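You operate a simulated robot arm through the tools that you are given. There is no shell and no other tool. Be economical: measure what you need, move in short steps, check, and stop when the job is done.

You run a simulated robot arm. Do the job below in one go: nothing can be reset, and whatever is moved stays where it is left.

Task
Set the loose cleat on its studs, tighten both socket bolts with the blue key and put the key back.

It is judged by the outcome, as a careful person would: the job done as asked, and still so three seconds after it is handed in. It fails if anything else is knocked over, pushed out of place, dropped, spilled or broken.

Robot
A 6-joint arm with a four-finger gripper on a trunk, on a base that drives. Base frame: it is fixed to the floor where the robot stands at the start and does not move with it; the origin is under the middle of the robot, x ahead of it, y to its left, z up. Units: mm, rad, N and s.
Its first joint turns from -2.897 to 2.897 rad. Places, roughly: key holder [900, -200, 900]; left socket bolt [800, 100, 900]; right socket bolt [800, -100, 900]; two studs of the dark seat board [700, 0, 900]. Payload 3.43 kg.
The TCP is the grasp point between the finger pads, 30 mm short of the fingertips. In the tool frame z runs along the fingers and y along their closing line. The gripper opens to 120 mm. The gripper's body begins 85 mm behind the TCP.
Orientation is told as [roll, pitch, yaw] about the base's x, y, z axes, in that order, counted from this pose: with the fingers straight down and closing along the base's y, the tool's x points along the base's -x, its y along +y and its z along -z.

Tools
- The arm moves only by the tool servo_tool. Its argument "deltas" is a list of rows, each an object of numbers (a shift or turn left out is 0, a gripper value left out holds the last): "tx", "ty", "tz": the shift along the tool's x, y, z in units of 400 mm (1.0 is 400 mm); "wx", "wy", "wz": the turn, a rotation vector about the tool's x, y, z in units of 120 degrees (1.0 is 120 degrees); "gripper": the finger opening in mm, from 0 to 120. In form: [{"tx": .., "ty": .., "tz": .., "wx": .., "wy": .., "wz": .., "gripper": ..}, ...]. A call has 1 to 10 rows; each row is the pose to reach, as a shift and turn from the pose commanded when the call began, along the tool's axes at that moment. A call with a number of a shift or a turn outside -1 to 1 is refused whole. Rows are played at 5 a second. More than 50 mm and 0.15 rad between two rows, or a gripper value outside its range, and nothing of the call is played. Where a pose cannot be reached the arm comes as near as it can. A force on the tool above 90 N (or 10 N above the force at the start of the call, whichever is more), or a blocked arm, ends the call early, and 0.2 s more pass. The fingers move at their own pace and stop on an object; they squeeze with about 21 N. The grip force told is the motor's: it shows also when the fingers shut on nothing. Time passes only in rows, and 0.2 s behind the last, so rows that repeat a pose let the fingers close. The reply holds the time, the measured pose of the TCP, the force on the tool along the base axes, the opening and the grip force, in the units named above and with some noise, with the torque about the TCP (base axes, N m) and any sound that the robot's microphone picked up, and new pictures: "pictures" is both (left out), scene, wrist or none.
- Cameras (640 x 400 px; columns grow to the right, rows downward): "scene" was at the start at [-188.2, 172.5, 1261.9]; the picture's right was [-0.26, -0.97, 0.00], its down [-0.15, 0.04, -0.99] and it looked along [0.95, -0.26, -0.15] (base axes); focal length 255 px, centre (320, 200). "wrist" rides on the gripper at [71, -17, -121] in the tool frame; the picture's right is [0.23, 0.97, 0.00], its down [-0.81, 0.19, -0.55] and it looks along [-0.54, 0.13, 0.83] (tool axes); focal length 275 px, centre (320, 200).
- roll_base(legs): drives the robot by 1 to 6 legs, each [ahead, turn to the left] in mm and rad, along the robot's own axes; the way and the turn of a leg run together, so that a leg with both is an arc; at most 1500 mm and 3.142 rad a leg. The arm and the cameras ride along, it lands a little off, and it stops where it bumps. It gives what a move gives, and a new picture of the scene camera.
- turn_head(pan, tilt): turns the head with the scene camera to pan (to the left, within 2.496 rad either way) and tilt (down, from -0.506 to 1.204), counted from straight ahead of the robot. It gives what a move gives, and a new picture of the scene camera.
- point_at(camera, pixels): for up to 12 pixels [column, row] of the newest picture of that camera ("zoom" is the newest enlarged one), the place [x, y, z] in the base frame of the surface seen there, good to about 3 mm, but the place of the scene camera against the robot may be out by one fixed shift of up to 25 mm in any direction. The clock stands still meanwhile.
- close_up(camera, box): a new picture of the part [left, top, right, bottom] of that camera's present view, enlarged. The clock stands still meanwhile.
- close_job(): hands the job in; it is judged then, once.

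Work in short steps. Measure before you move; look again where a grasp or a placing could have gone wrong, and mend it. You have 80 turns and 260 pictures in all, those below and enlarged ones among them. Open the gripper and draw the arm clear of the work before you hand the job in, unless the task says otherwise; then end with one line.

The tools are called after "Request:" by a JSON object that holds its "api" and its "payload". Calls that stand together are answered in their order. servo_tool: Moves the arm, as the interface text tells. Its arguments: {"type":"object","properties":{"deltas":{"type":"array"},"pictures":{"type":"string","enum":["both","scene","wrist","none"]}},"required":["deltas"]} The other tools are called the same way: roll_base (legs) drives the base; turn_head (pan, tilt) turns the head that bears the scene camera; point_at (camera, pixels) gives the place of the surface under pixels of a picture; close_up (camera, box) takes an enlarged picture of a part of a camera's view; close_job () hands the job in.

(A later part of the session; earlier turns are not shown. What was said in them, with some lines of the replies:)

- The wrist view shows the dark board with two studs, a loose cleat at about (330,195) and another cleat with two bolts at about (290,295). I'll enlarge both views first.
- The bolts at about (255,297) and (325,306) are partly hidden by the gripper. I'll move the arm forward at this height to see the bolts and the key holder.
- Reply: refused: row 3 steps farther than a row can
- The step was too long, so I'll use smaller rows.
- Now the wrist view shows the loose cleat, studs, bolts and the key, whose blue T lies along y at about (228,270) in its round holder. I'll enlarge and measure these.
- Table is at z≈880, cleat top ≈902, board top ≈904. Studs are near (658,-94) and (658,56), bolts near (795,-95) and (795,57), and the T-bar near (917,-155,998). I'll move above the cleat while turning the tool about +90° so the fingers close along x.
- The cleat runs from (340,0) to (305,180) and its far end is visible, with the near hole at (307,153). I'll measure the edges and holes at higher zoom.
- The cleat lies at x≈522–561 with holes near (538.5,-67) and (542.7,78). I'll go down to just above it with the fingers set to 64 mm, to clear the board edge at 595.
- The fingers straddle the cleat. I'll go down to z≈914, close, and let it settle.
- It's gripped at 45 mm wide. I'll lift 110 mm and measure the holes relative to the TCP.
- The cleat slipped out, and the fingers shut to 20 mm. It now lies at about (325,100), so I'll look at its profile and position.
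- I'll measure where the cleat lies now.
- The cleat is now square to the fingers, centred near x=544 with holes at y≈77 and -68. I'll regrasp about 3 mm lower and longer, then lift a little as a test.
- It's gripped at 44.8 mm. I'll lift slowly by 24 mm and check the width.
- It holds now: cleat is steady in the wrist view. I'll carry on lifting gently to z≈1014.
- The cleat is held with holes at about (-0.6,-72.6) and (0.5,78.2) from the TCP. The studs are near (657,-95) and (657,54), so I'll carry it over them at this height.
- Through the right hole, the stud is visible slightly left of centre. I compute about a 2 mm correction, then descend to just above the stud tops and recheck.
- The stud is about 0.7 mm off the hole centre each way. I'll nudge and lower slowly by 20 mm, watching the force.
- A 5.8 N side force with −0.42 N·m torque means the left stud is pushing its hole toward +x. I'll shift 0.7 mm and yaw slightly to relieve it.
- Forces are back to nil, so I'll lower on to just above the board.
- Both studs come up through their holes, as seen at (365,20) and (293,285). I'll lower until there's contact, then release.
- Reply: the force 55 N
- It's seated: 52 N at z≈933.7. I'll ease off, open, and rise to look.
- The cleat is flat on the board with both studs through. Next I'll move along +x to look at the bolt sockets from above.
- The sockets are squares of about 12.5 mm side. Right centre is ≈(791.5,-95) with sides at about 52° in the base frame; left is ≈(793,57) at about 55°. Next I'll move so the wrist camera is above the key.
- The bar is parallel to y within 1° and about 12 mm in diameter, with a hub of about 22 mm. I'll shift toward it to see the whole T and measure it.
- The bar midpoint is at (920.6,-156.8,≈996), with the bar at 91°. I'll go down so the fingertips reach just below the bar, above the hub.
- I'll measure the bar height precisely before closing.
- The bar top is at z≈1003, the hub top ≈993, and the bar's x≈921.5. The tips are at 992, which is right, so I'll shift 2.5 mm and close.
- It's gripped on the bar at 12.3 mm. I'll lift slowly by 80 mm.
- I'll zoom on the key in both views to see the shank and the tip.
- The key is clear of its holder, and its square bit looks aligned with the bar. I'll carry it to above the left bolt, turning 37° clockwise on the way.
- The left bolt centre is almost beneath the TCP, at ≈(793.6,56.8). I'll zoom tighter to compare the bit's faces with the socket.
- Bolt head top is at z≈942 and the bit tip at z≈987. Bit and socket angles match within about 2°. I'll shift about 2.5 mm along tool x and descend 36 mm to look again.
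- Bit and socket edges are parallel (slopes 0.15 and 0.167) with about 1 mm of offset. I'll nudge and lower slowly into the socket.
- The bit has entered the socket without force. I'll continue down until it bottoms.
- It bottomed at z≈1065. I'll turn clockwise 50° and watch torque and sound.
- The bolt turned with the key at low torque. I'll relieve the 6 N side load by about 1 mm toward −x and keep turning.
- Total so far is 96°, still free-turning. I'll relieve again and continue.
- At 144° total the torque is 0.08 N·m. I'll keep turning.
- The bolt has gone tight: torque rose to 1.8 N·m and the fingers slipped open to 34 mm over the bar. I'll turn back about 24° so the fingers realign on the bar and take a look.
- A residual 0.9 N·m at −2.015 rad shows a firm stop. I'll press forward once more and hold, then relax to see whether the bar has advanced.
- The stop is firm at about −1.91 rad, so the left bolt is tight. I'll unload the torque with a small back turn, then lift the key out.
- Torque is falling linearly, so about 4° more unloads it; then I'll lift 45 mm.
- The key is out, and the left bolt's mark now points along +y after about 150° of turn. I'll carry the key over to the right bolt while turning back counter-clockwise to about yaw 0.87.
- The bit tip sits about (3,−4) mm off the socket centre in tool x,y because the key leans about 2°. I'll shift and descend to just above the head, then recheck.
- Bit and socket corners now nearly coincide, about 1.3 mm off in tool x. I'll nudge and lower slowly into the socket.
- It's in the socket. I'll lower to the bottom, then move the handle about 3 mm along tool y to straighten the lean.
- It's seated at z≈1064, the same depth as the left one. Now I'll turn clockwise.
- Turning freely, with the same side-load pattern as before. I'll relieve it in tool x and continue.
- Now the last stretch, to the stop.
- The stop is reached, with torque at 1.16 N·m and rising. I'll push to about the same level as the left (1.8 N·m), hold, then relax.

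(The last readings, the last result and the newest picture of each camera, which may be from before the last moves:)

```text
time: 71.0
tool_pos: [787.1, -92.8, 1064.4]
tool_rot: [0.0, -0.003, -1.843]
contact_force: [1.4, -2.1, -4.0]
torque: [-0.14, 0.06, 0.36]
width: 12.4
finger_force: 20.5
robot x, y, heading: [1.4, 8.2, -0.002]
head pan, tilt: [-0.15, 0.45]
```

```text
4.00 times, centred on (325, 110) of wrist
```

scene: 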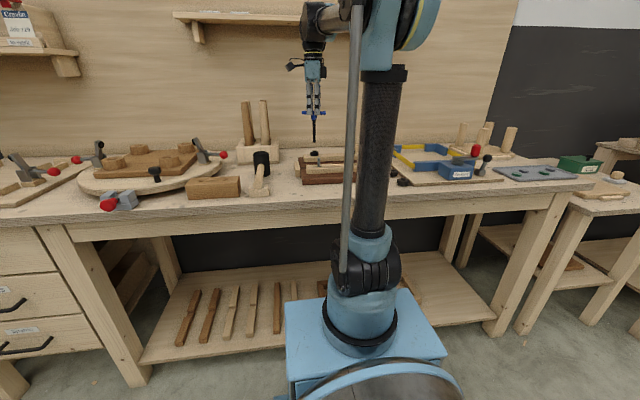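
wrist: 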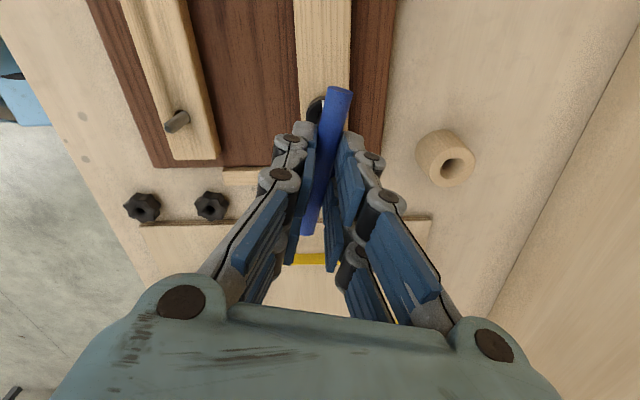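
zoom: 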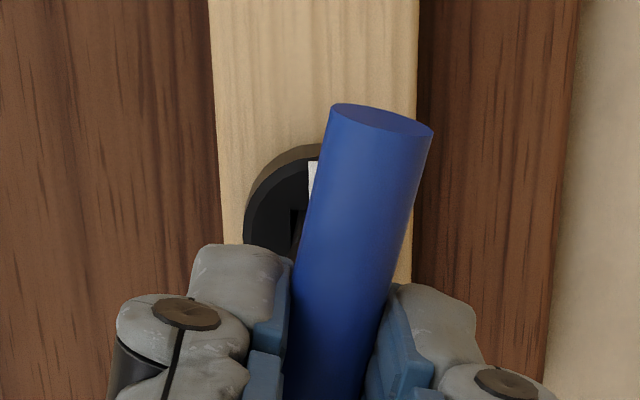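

The right bolt is tight too. I'll unload the last torque, shift the handle about 4 mm along tool y to stand the key upright, then lift it out.

Request:
{"api": "servo_tool", "payload": {"deltas": [{"wz": -0.015}, {"wz": -0.028}, {"wz": -0.028, "ty": 0.004}, {"wz": -0.028, "ty": 0.008}, {"wz": -0.028, "ty": 0.012}, {"wz": -0.028, "ty": 0.012}], "pictures": "none"}}

Request:
{"api": "servo_tool", "payload": {"deltas": [{"tz": -0.012}, {"tz": -0.03}, {"tz": -0.05}, {"tz": -0.075}, {"tz": -0.1}, {"tz": -0.12}, {"tz": -0.15}], "pictures": "both"}}

Request:
{"api": "close_up", "payload": {"camera": "wrist", "box": [270, 60, 380, 160]}}

Request:
{"api": "close_up", "payload": {"camera": "scene", "box": [300, 90, 380, 180]}}

```text
time: 72.4
tool_pos: [791.1, -95.2, 1063.7]
tool_rot: [-0.003, -0.002, -1.787]
contact_force: [1.1, 5.7, 0.0]
torque: [0.75, -0.17, 0.04]
width: 12.2
finger_force: 20.9
robot x, y, heading: [0.0, 7.7, -0.002]
head pan, tilt: [-0.15, 0.45]
```

```text
time: 74.0
tool_pos: [791.7, -95.0, 1122.9]
tool_rot: [0.0, -0.001, -1.786]
contact_force: [-0.6, -0.6, -0.1]
torque: [0.0, 0.01, 0.03]
width: 12.4
finger_force: 21.3
robot x, y, heading: [-0.9, 8.8, -0.002]
head pan, tilt: [-0.15, 0.45]
```

scene: 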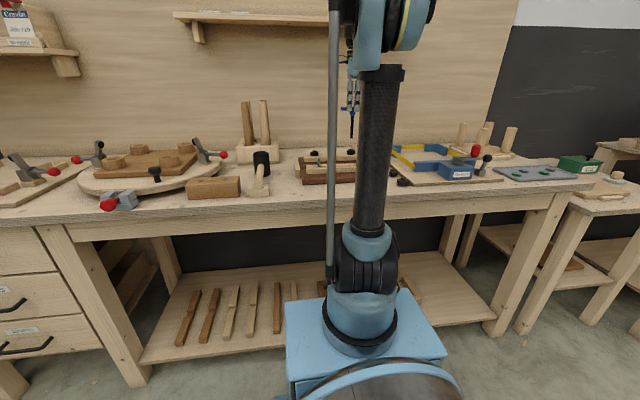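
wrist: 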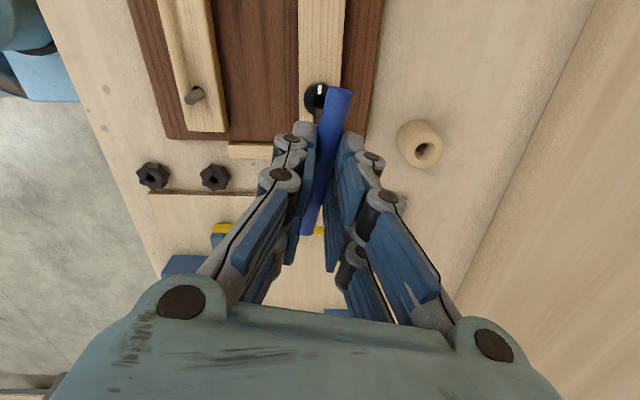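

```text
4.00 times, centred on (325, 110) of wrist
```

zoom: 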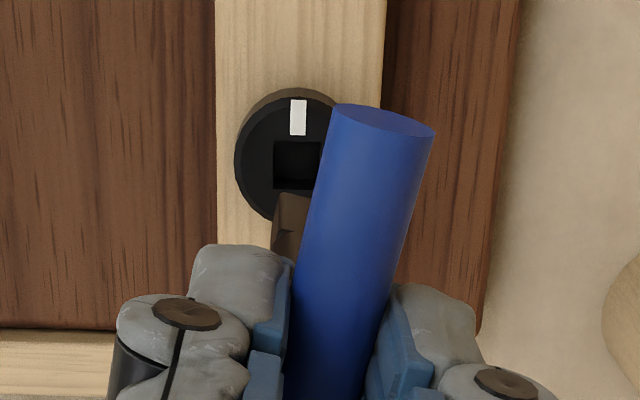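

```text
4.44 times, centred on (340, 135) of scene
```

zoom: 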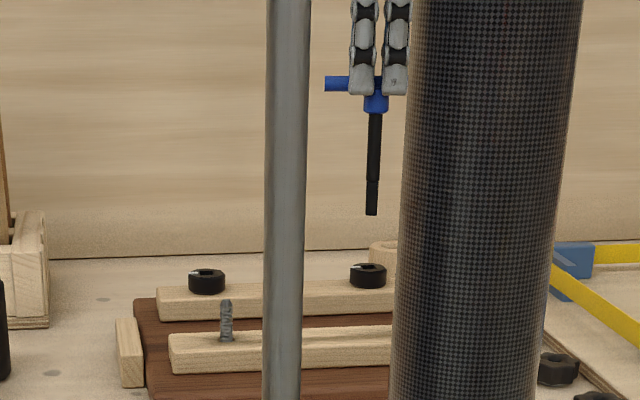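

Both bolt marks now point along +y and the key hangs upright. I'll carry it to above the holder at about (921,−157), squaring the bar to y (yaw −1.57).

Request:
{"api": "servo_tool", "payload": {"deltas": [{"tx": -0.008, "ty": 0.035, "wz": -0.02}, {"tx": -0.023, "ty": 0.1, "wz": -0.04}, {"tx": -0.04, "ty": 0.17, "wz": -0.06}, {"tx": -0.057, "ty": 0.24, "wz": -0.08}, {"tx": -0.073, "ty": 0.31, "wz": -0.1}, {"tx": -0.0825, "ty": 0.3494, "wz": -0.103}, {"tx": -0.0825, "ty": 0.3494, "wz": -0.103}], "pictures": "wrist"}}

Request:
{"api": "close_up", "payload": {"camera": "wrist", "box": [270, 60, 380, 160]}}

Request:
{"api": "close_up", "payload": {"camera": "scene", "box": [320, 90, 420, 190]}}

```text
time: 75.6
tool_pos: [921.8, -157.8, 1125.5]
tool_rot: [0.001, -0.002, -1.569]
contact_force: [-0.4, 0.0, -0.8]
torque: [0.0, 0.01, -0.01]
width: 12.2
finger_force: 20.4
robot x, y, heading: [-0.9, 6.0, 0.006]
head pan, tilt: [-0.15, 0.45]
```

wrist: 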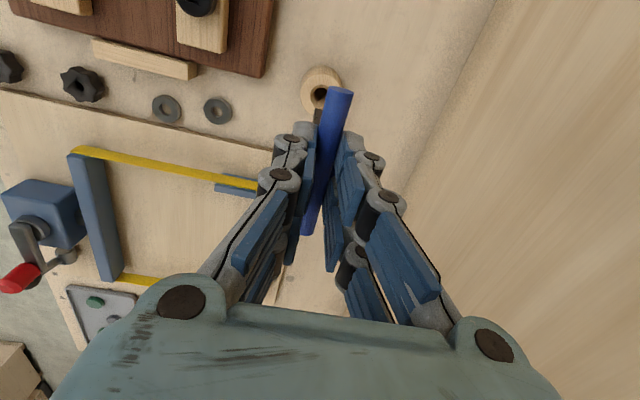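

```text
4.00 times, centred on (325, 110) of wrist
```

zoom: 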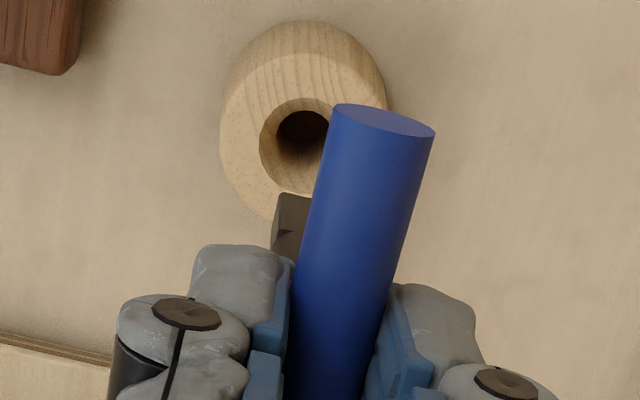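

```text
4.00 times, centred on (370, 140) of scene
```

zoom: 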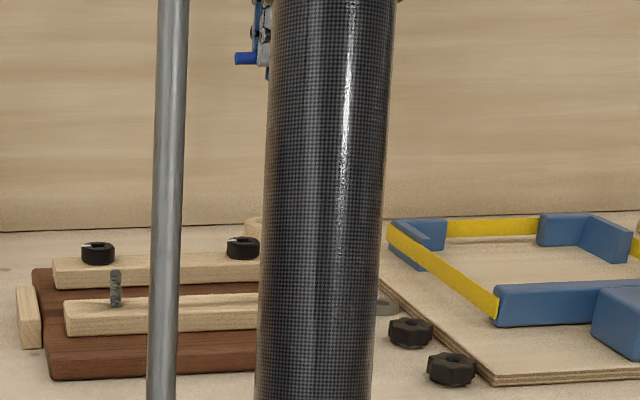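

I'll measure the holder's top height and rim.

Request:
{"api": "point_at", "payload": {"camera": "wrist", "pixels": [[305, 95], [308, 85], [320, 80], [309, 105], [311, 110], [315, 115], [317, 112]]}}

```text
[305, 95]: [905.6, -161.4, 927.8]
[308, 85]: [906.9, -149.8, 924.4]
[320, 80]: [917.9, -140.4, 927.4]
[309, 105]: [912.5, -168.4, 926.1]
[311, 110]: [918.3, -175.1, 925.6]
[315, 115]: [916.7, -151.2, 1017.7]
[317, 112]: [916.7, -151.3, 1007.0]
```

The holder top is at z≈927 with a wide hole of about 26 mm. I'll shift about (2.5,1.5) mm and go down until the tip is just above the rim, then compare.

Request:
{"api": "servo_tool", "payload": {"deltas": [{"tx": 0.006, "ty": 0.004, "tz": 0.03}, {"tx": 0.006, "ty": 0.004, "tz": 0.065}, {"tx": 0.006, "ty": 0.004, "tz": 0.1}, {"tx": 0.006, "ty": 0.004, "tz": 0.13}, {"tx": 0.006, "ty": 0.004, "tz": 0.13}], "pictures": "none"}}

Request:
{"api": "close_up", "payload": {"camera": "wrist", "box": [270, 60, 380, 160]}}

```text
time: 76.8
tool_pos: [921.1, -155.2, 1070.6]
tool_rot: [0.001, -0.004, -1.569]
contact_force: [0.9, 0.1, -0.3]
torque: [-0.03, 0.03, 0.02]
width: 12.3
finger_force: 21.2
robot x, y, heading: [-2.6, 5.3, -0.002]
head pan, tilt: [-0.15, 0.45]
```

```text
4.00 times, centred on (325, 110) of wrist
```

zoom: 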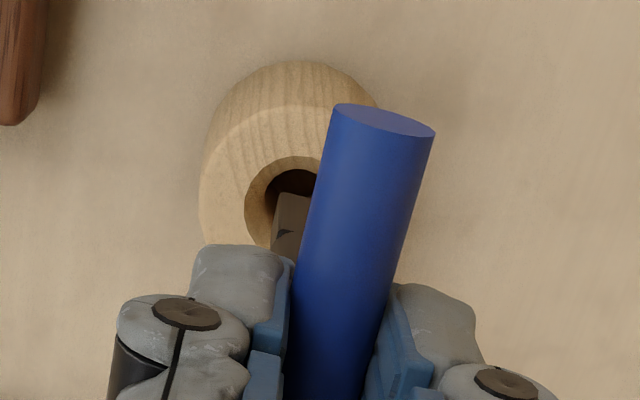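

The bit is centred in the hole at about (300,215). I'll lower the key slowly.

Request:
{"api": "servo_tool", "payload": {"deltas": [{"tz": 0.015}, {"tz": 0.03}, {"tz": 0.045}, {"tz": 0.06}, {"tz": 0.075}, {"tz": 0.09}, {"tz": 0.105}], "pictures": "none"}}

Request:
{"api": "close_up", "payload": {"camera": "wrist", "box": [270, 60, 380, 160]}}

```text
time: 78.4
tool_pos: [923.4, -154.6, 1029.7]
tool_rot: [0.0, -0.003, -1.57]
contact_force: [1.7, -4.9, 1.4]
torque: [-0.48, -0.05, 0.03]
width: 12.6
finger_force: 21.2
robot x, y, heading: [-1.4, 6.5, 0.0]
head pan, tilt: [-0.15, 0.45]
```

```text
4.00 times, centred on (325, 110) of wrist
```

zoom: 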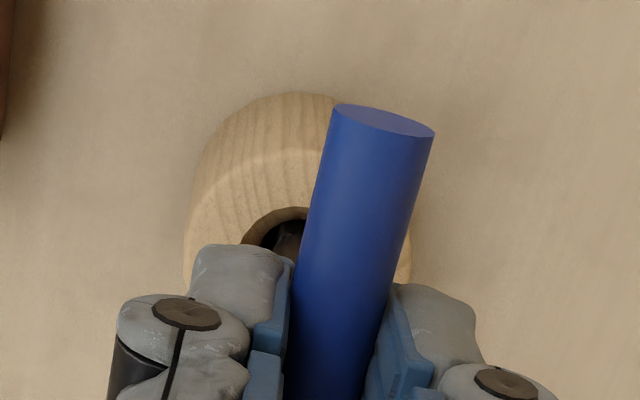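

A slight side force of −4.9 N in y shows the bit touching the bore. I'll shift 2 mm toward −y and lower on until it rests.

Request:
{"api": "servo_tool", "payload": {"deltas": [{"tx": -0.003}, {"tx": -0.005, "tz": 0.005}, {"tx": -0.005, "tz": 0.01}, {"tx": -0.005, "tz": 0.015}, {"tx": -0.005, "tz": 0.02}, {"tx": -0.005, "tz": 0.023}], "pictures": "none"}}

```text
time: 79.8
tool_pos: [922.7, -155.6, 1021.0]
tool_rot: [0.0, -0.003, -1.57]
contact_force: [-0.2, -0.4, -0.9]
torque: [0.0, -0.01, -0.02]
width: 12.1
finger_force: 20.7
robot x, y, heading: [-3.5, 4.4, -0.002]
head pan, tilt: [-0.15, 0.45]
```

Request:
{"api": "servo_tool", "payload": {"deltas": [{"tz": 0.003}, {"tz": 0.006}, {"tz": 0.009}, {"tz": 0.009}], "pictures": "none"}}

```text
time: 80.8
tool_pos: [923.1, -156.2, 1017.9]
tool_rot: [0.002, -0.002, -1.57]
contact_force: [0.1, -0.2, -1.6]
torque: [-0.02, -0.02, 0.01]
width: 12.4
finger_force: 20.8
robot x, y, heading: [0.4, 7.3, -0.007]
head pan, tilt: [-0.15, 0.45]
```

No rest contact yet, so the bar may have slid slightly in the grip. I'll go lower in small steps.

Request:
{"api": "servo_tool", "payload": {"deltas": [{"tz": 0.003}, {"tz": 0.006}, {"tz": 0.009}, {"tz": 0.012}, {"tz": 0.012}], "pictures": "wrist"}}

Request:
{"api": "point_at", "payload": {"camera": "wrist", "pixels": [[336, 100], [333, 115], [330, 125], [312, 225]]}}

```text
time: 82.0
tool_pos: [922.5, -157.6, 1011.9]
tool_rot: [0.001, -0.002, -1.569]
contact_force: [-0.2, -1.2, 19.5]
torque: [-0.04, -0.02, 0.01]
width: 12.0
finger_force: 21.2
robot x, y, heading: [-0.6, 5.0, 0.0]
head pan, tilt: [-0.15, 0.45]
```

wrist: 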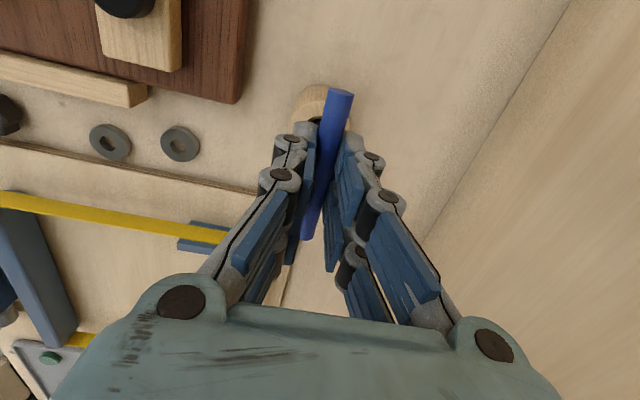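

```text
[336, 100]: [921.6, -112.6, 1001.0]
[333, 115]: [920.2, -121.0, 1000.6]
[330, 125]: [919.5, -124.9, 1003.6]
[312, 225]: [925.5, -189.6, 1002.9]
```

The key rests at its original height, bar top ≈1002. I'll ease off, open, and rise clear.

Request:
{"api": "servo_tool", "payload": {"deltas": [{"tz": -0.003}, {"tz": -0.003, "gripper": 26}, {"tz": -0.003, "gripper": 50}, {"tz": -0.003}, {"tz": -0.03}, {"tz": -0.1}, {"tz": -0.2}, {"tz": -0.3}, {"tz": -0.35}], "pictures": "both"}}

Request:
{"api": "close_up", "payload": {"camera": "wrist", "box": [240, 20, 420, 160]}}

```text
time: 84.0
tool_pos: [920.4, -158.1, 1152.8]
tool_rot: [-0.001, -0.001, -1.57]
contact_force: [-0.5, -0.2, 0.8]
torque: [0.03, 0.04, 0.0]
width: 50.0
finger_force: 0.2
robot x, y, heading: [0.6, 8.9, -0.002]
head pan, tilt: [-0.15, 0.45]
```

scene: 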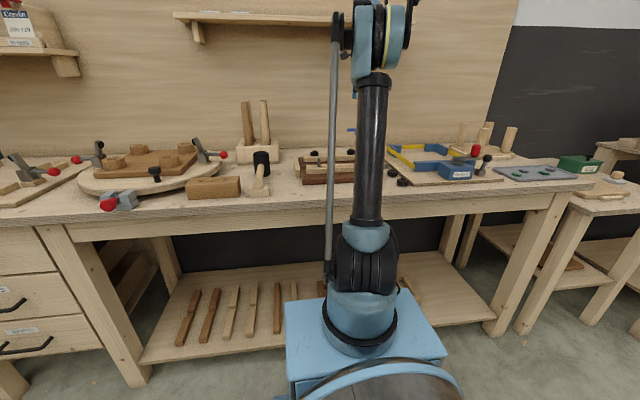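
wrist: 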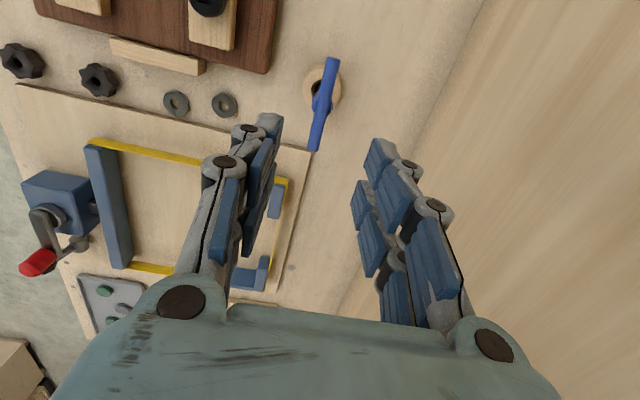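

```text
2.86 times, centred on (330, 90) of wrist
```

zoom: 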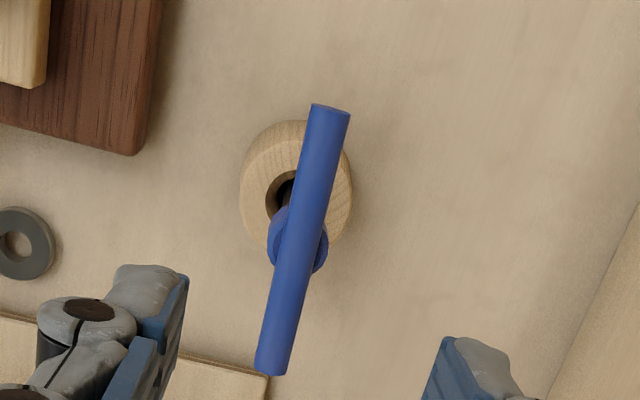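

The key stands in its holder. I'll draw the arm back over the bench and check the whole work.

Request:
{"api": "servo_tool", "payload": {"deltas": [{"tz": -0.06, "ty": -0.09}, {"tz": -0.12, "ty": -0.18}, {"tz": -0.15, "ty": -0.29}, {"tz": -0.15, "ty": -0.4}, {"tz": -0.15, "ty": -0.5}, {"tz": -0.15, "ty": -0.6}, {"tz": -0.15, "ty": -0.7}, {"tz": -0.15, "ty": -0.8}, {"tz": -0.15, "ty": -0.9}, {"tz": -0.15, "ty": -0.9, "gripper": 110}], "pictures": "none"}}

Request:
{"api": "servo_tool", "payload": {"deltas": [{"wz": -0.07}, {"wz": -0.14}, {"wz": -0.21}, {"wz": -0.28}, {"wz": -0.35}, {"wz": -0.42}, {"wz": -0.49}, {"wz": -0.56}, {"wz": -0.63}, {"wz": -0.7}], "pictures": "both"}}

Request:
{"api": "close_up", "payload": {"camera": "wrist", "box": [180, 20, 460, 290]}}

```text
time: 86.2
tool_pos: [564.9, -156.0, 1214.5]
tool_rot: [0.0, -0.001, -1.571]
contact_force: [-0.2, 0.5, -0.1]
torque: [-0.02, 0.03, -0.01]
width: 109.5
finger_force: 0.0
robot x, y, heading: [-2.6, 4.6, 0.001]
head pan, tilt: [-0.15, 0.45]
```

```text
time: 88.4
tool_pos: [562.5, -157.1, 1213.4]
tool_rot: [-0.002, 0.0, -0.102]
contact_force: [0.3, 0.5, -0.4]
torque: [-0.01, 0.0, 0.04]
width: 110.2
finger_force: 0.1
robot x, y, heading: [-4.5, 5.9, -0.004]
head pan, tilt: [-0.15, 0.45]
```

scene: 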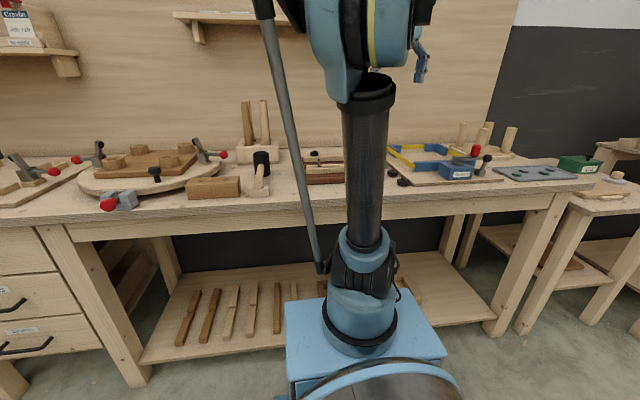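
wrist: 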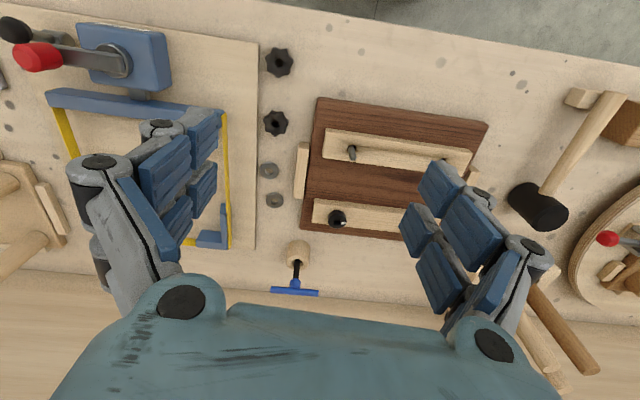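

```text
1.48 times, centred on (320, 155) of wrist
```

zoom: 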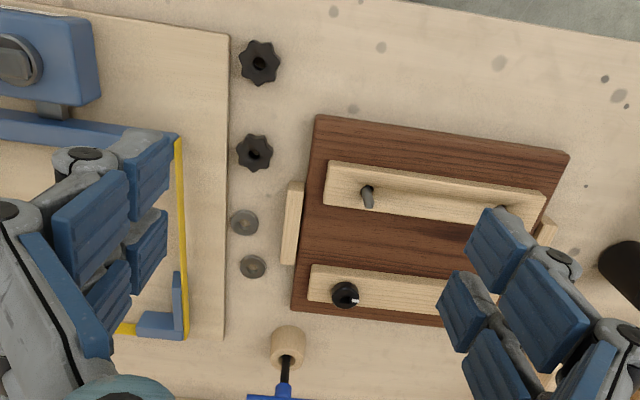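

The cleat lies over both studs, the bolts are tight, and the key is back in its holder. The arm is clear and the gripper open, so I'll hand in.

Request:
{"api": "close_job", "payload": {}}

```text
The job is handed in.
```

The loose cleat is seated on both studs, both socket bolts are turned clockwise to a firm stop with the blue key, the key is back in its holder, and the arm is clear with the gripper open.
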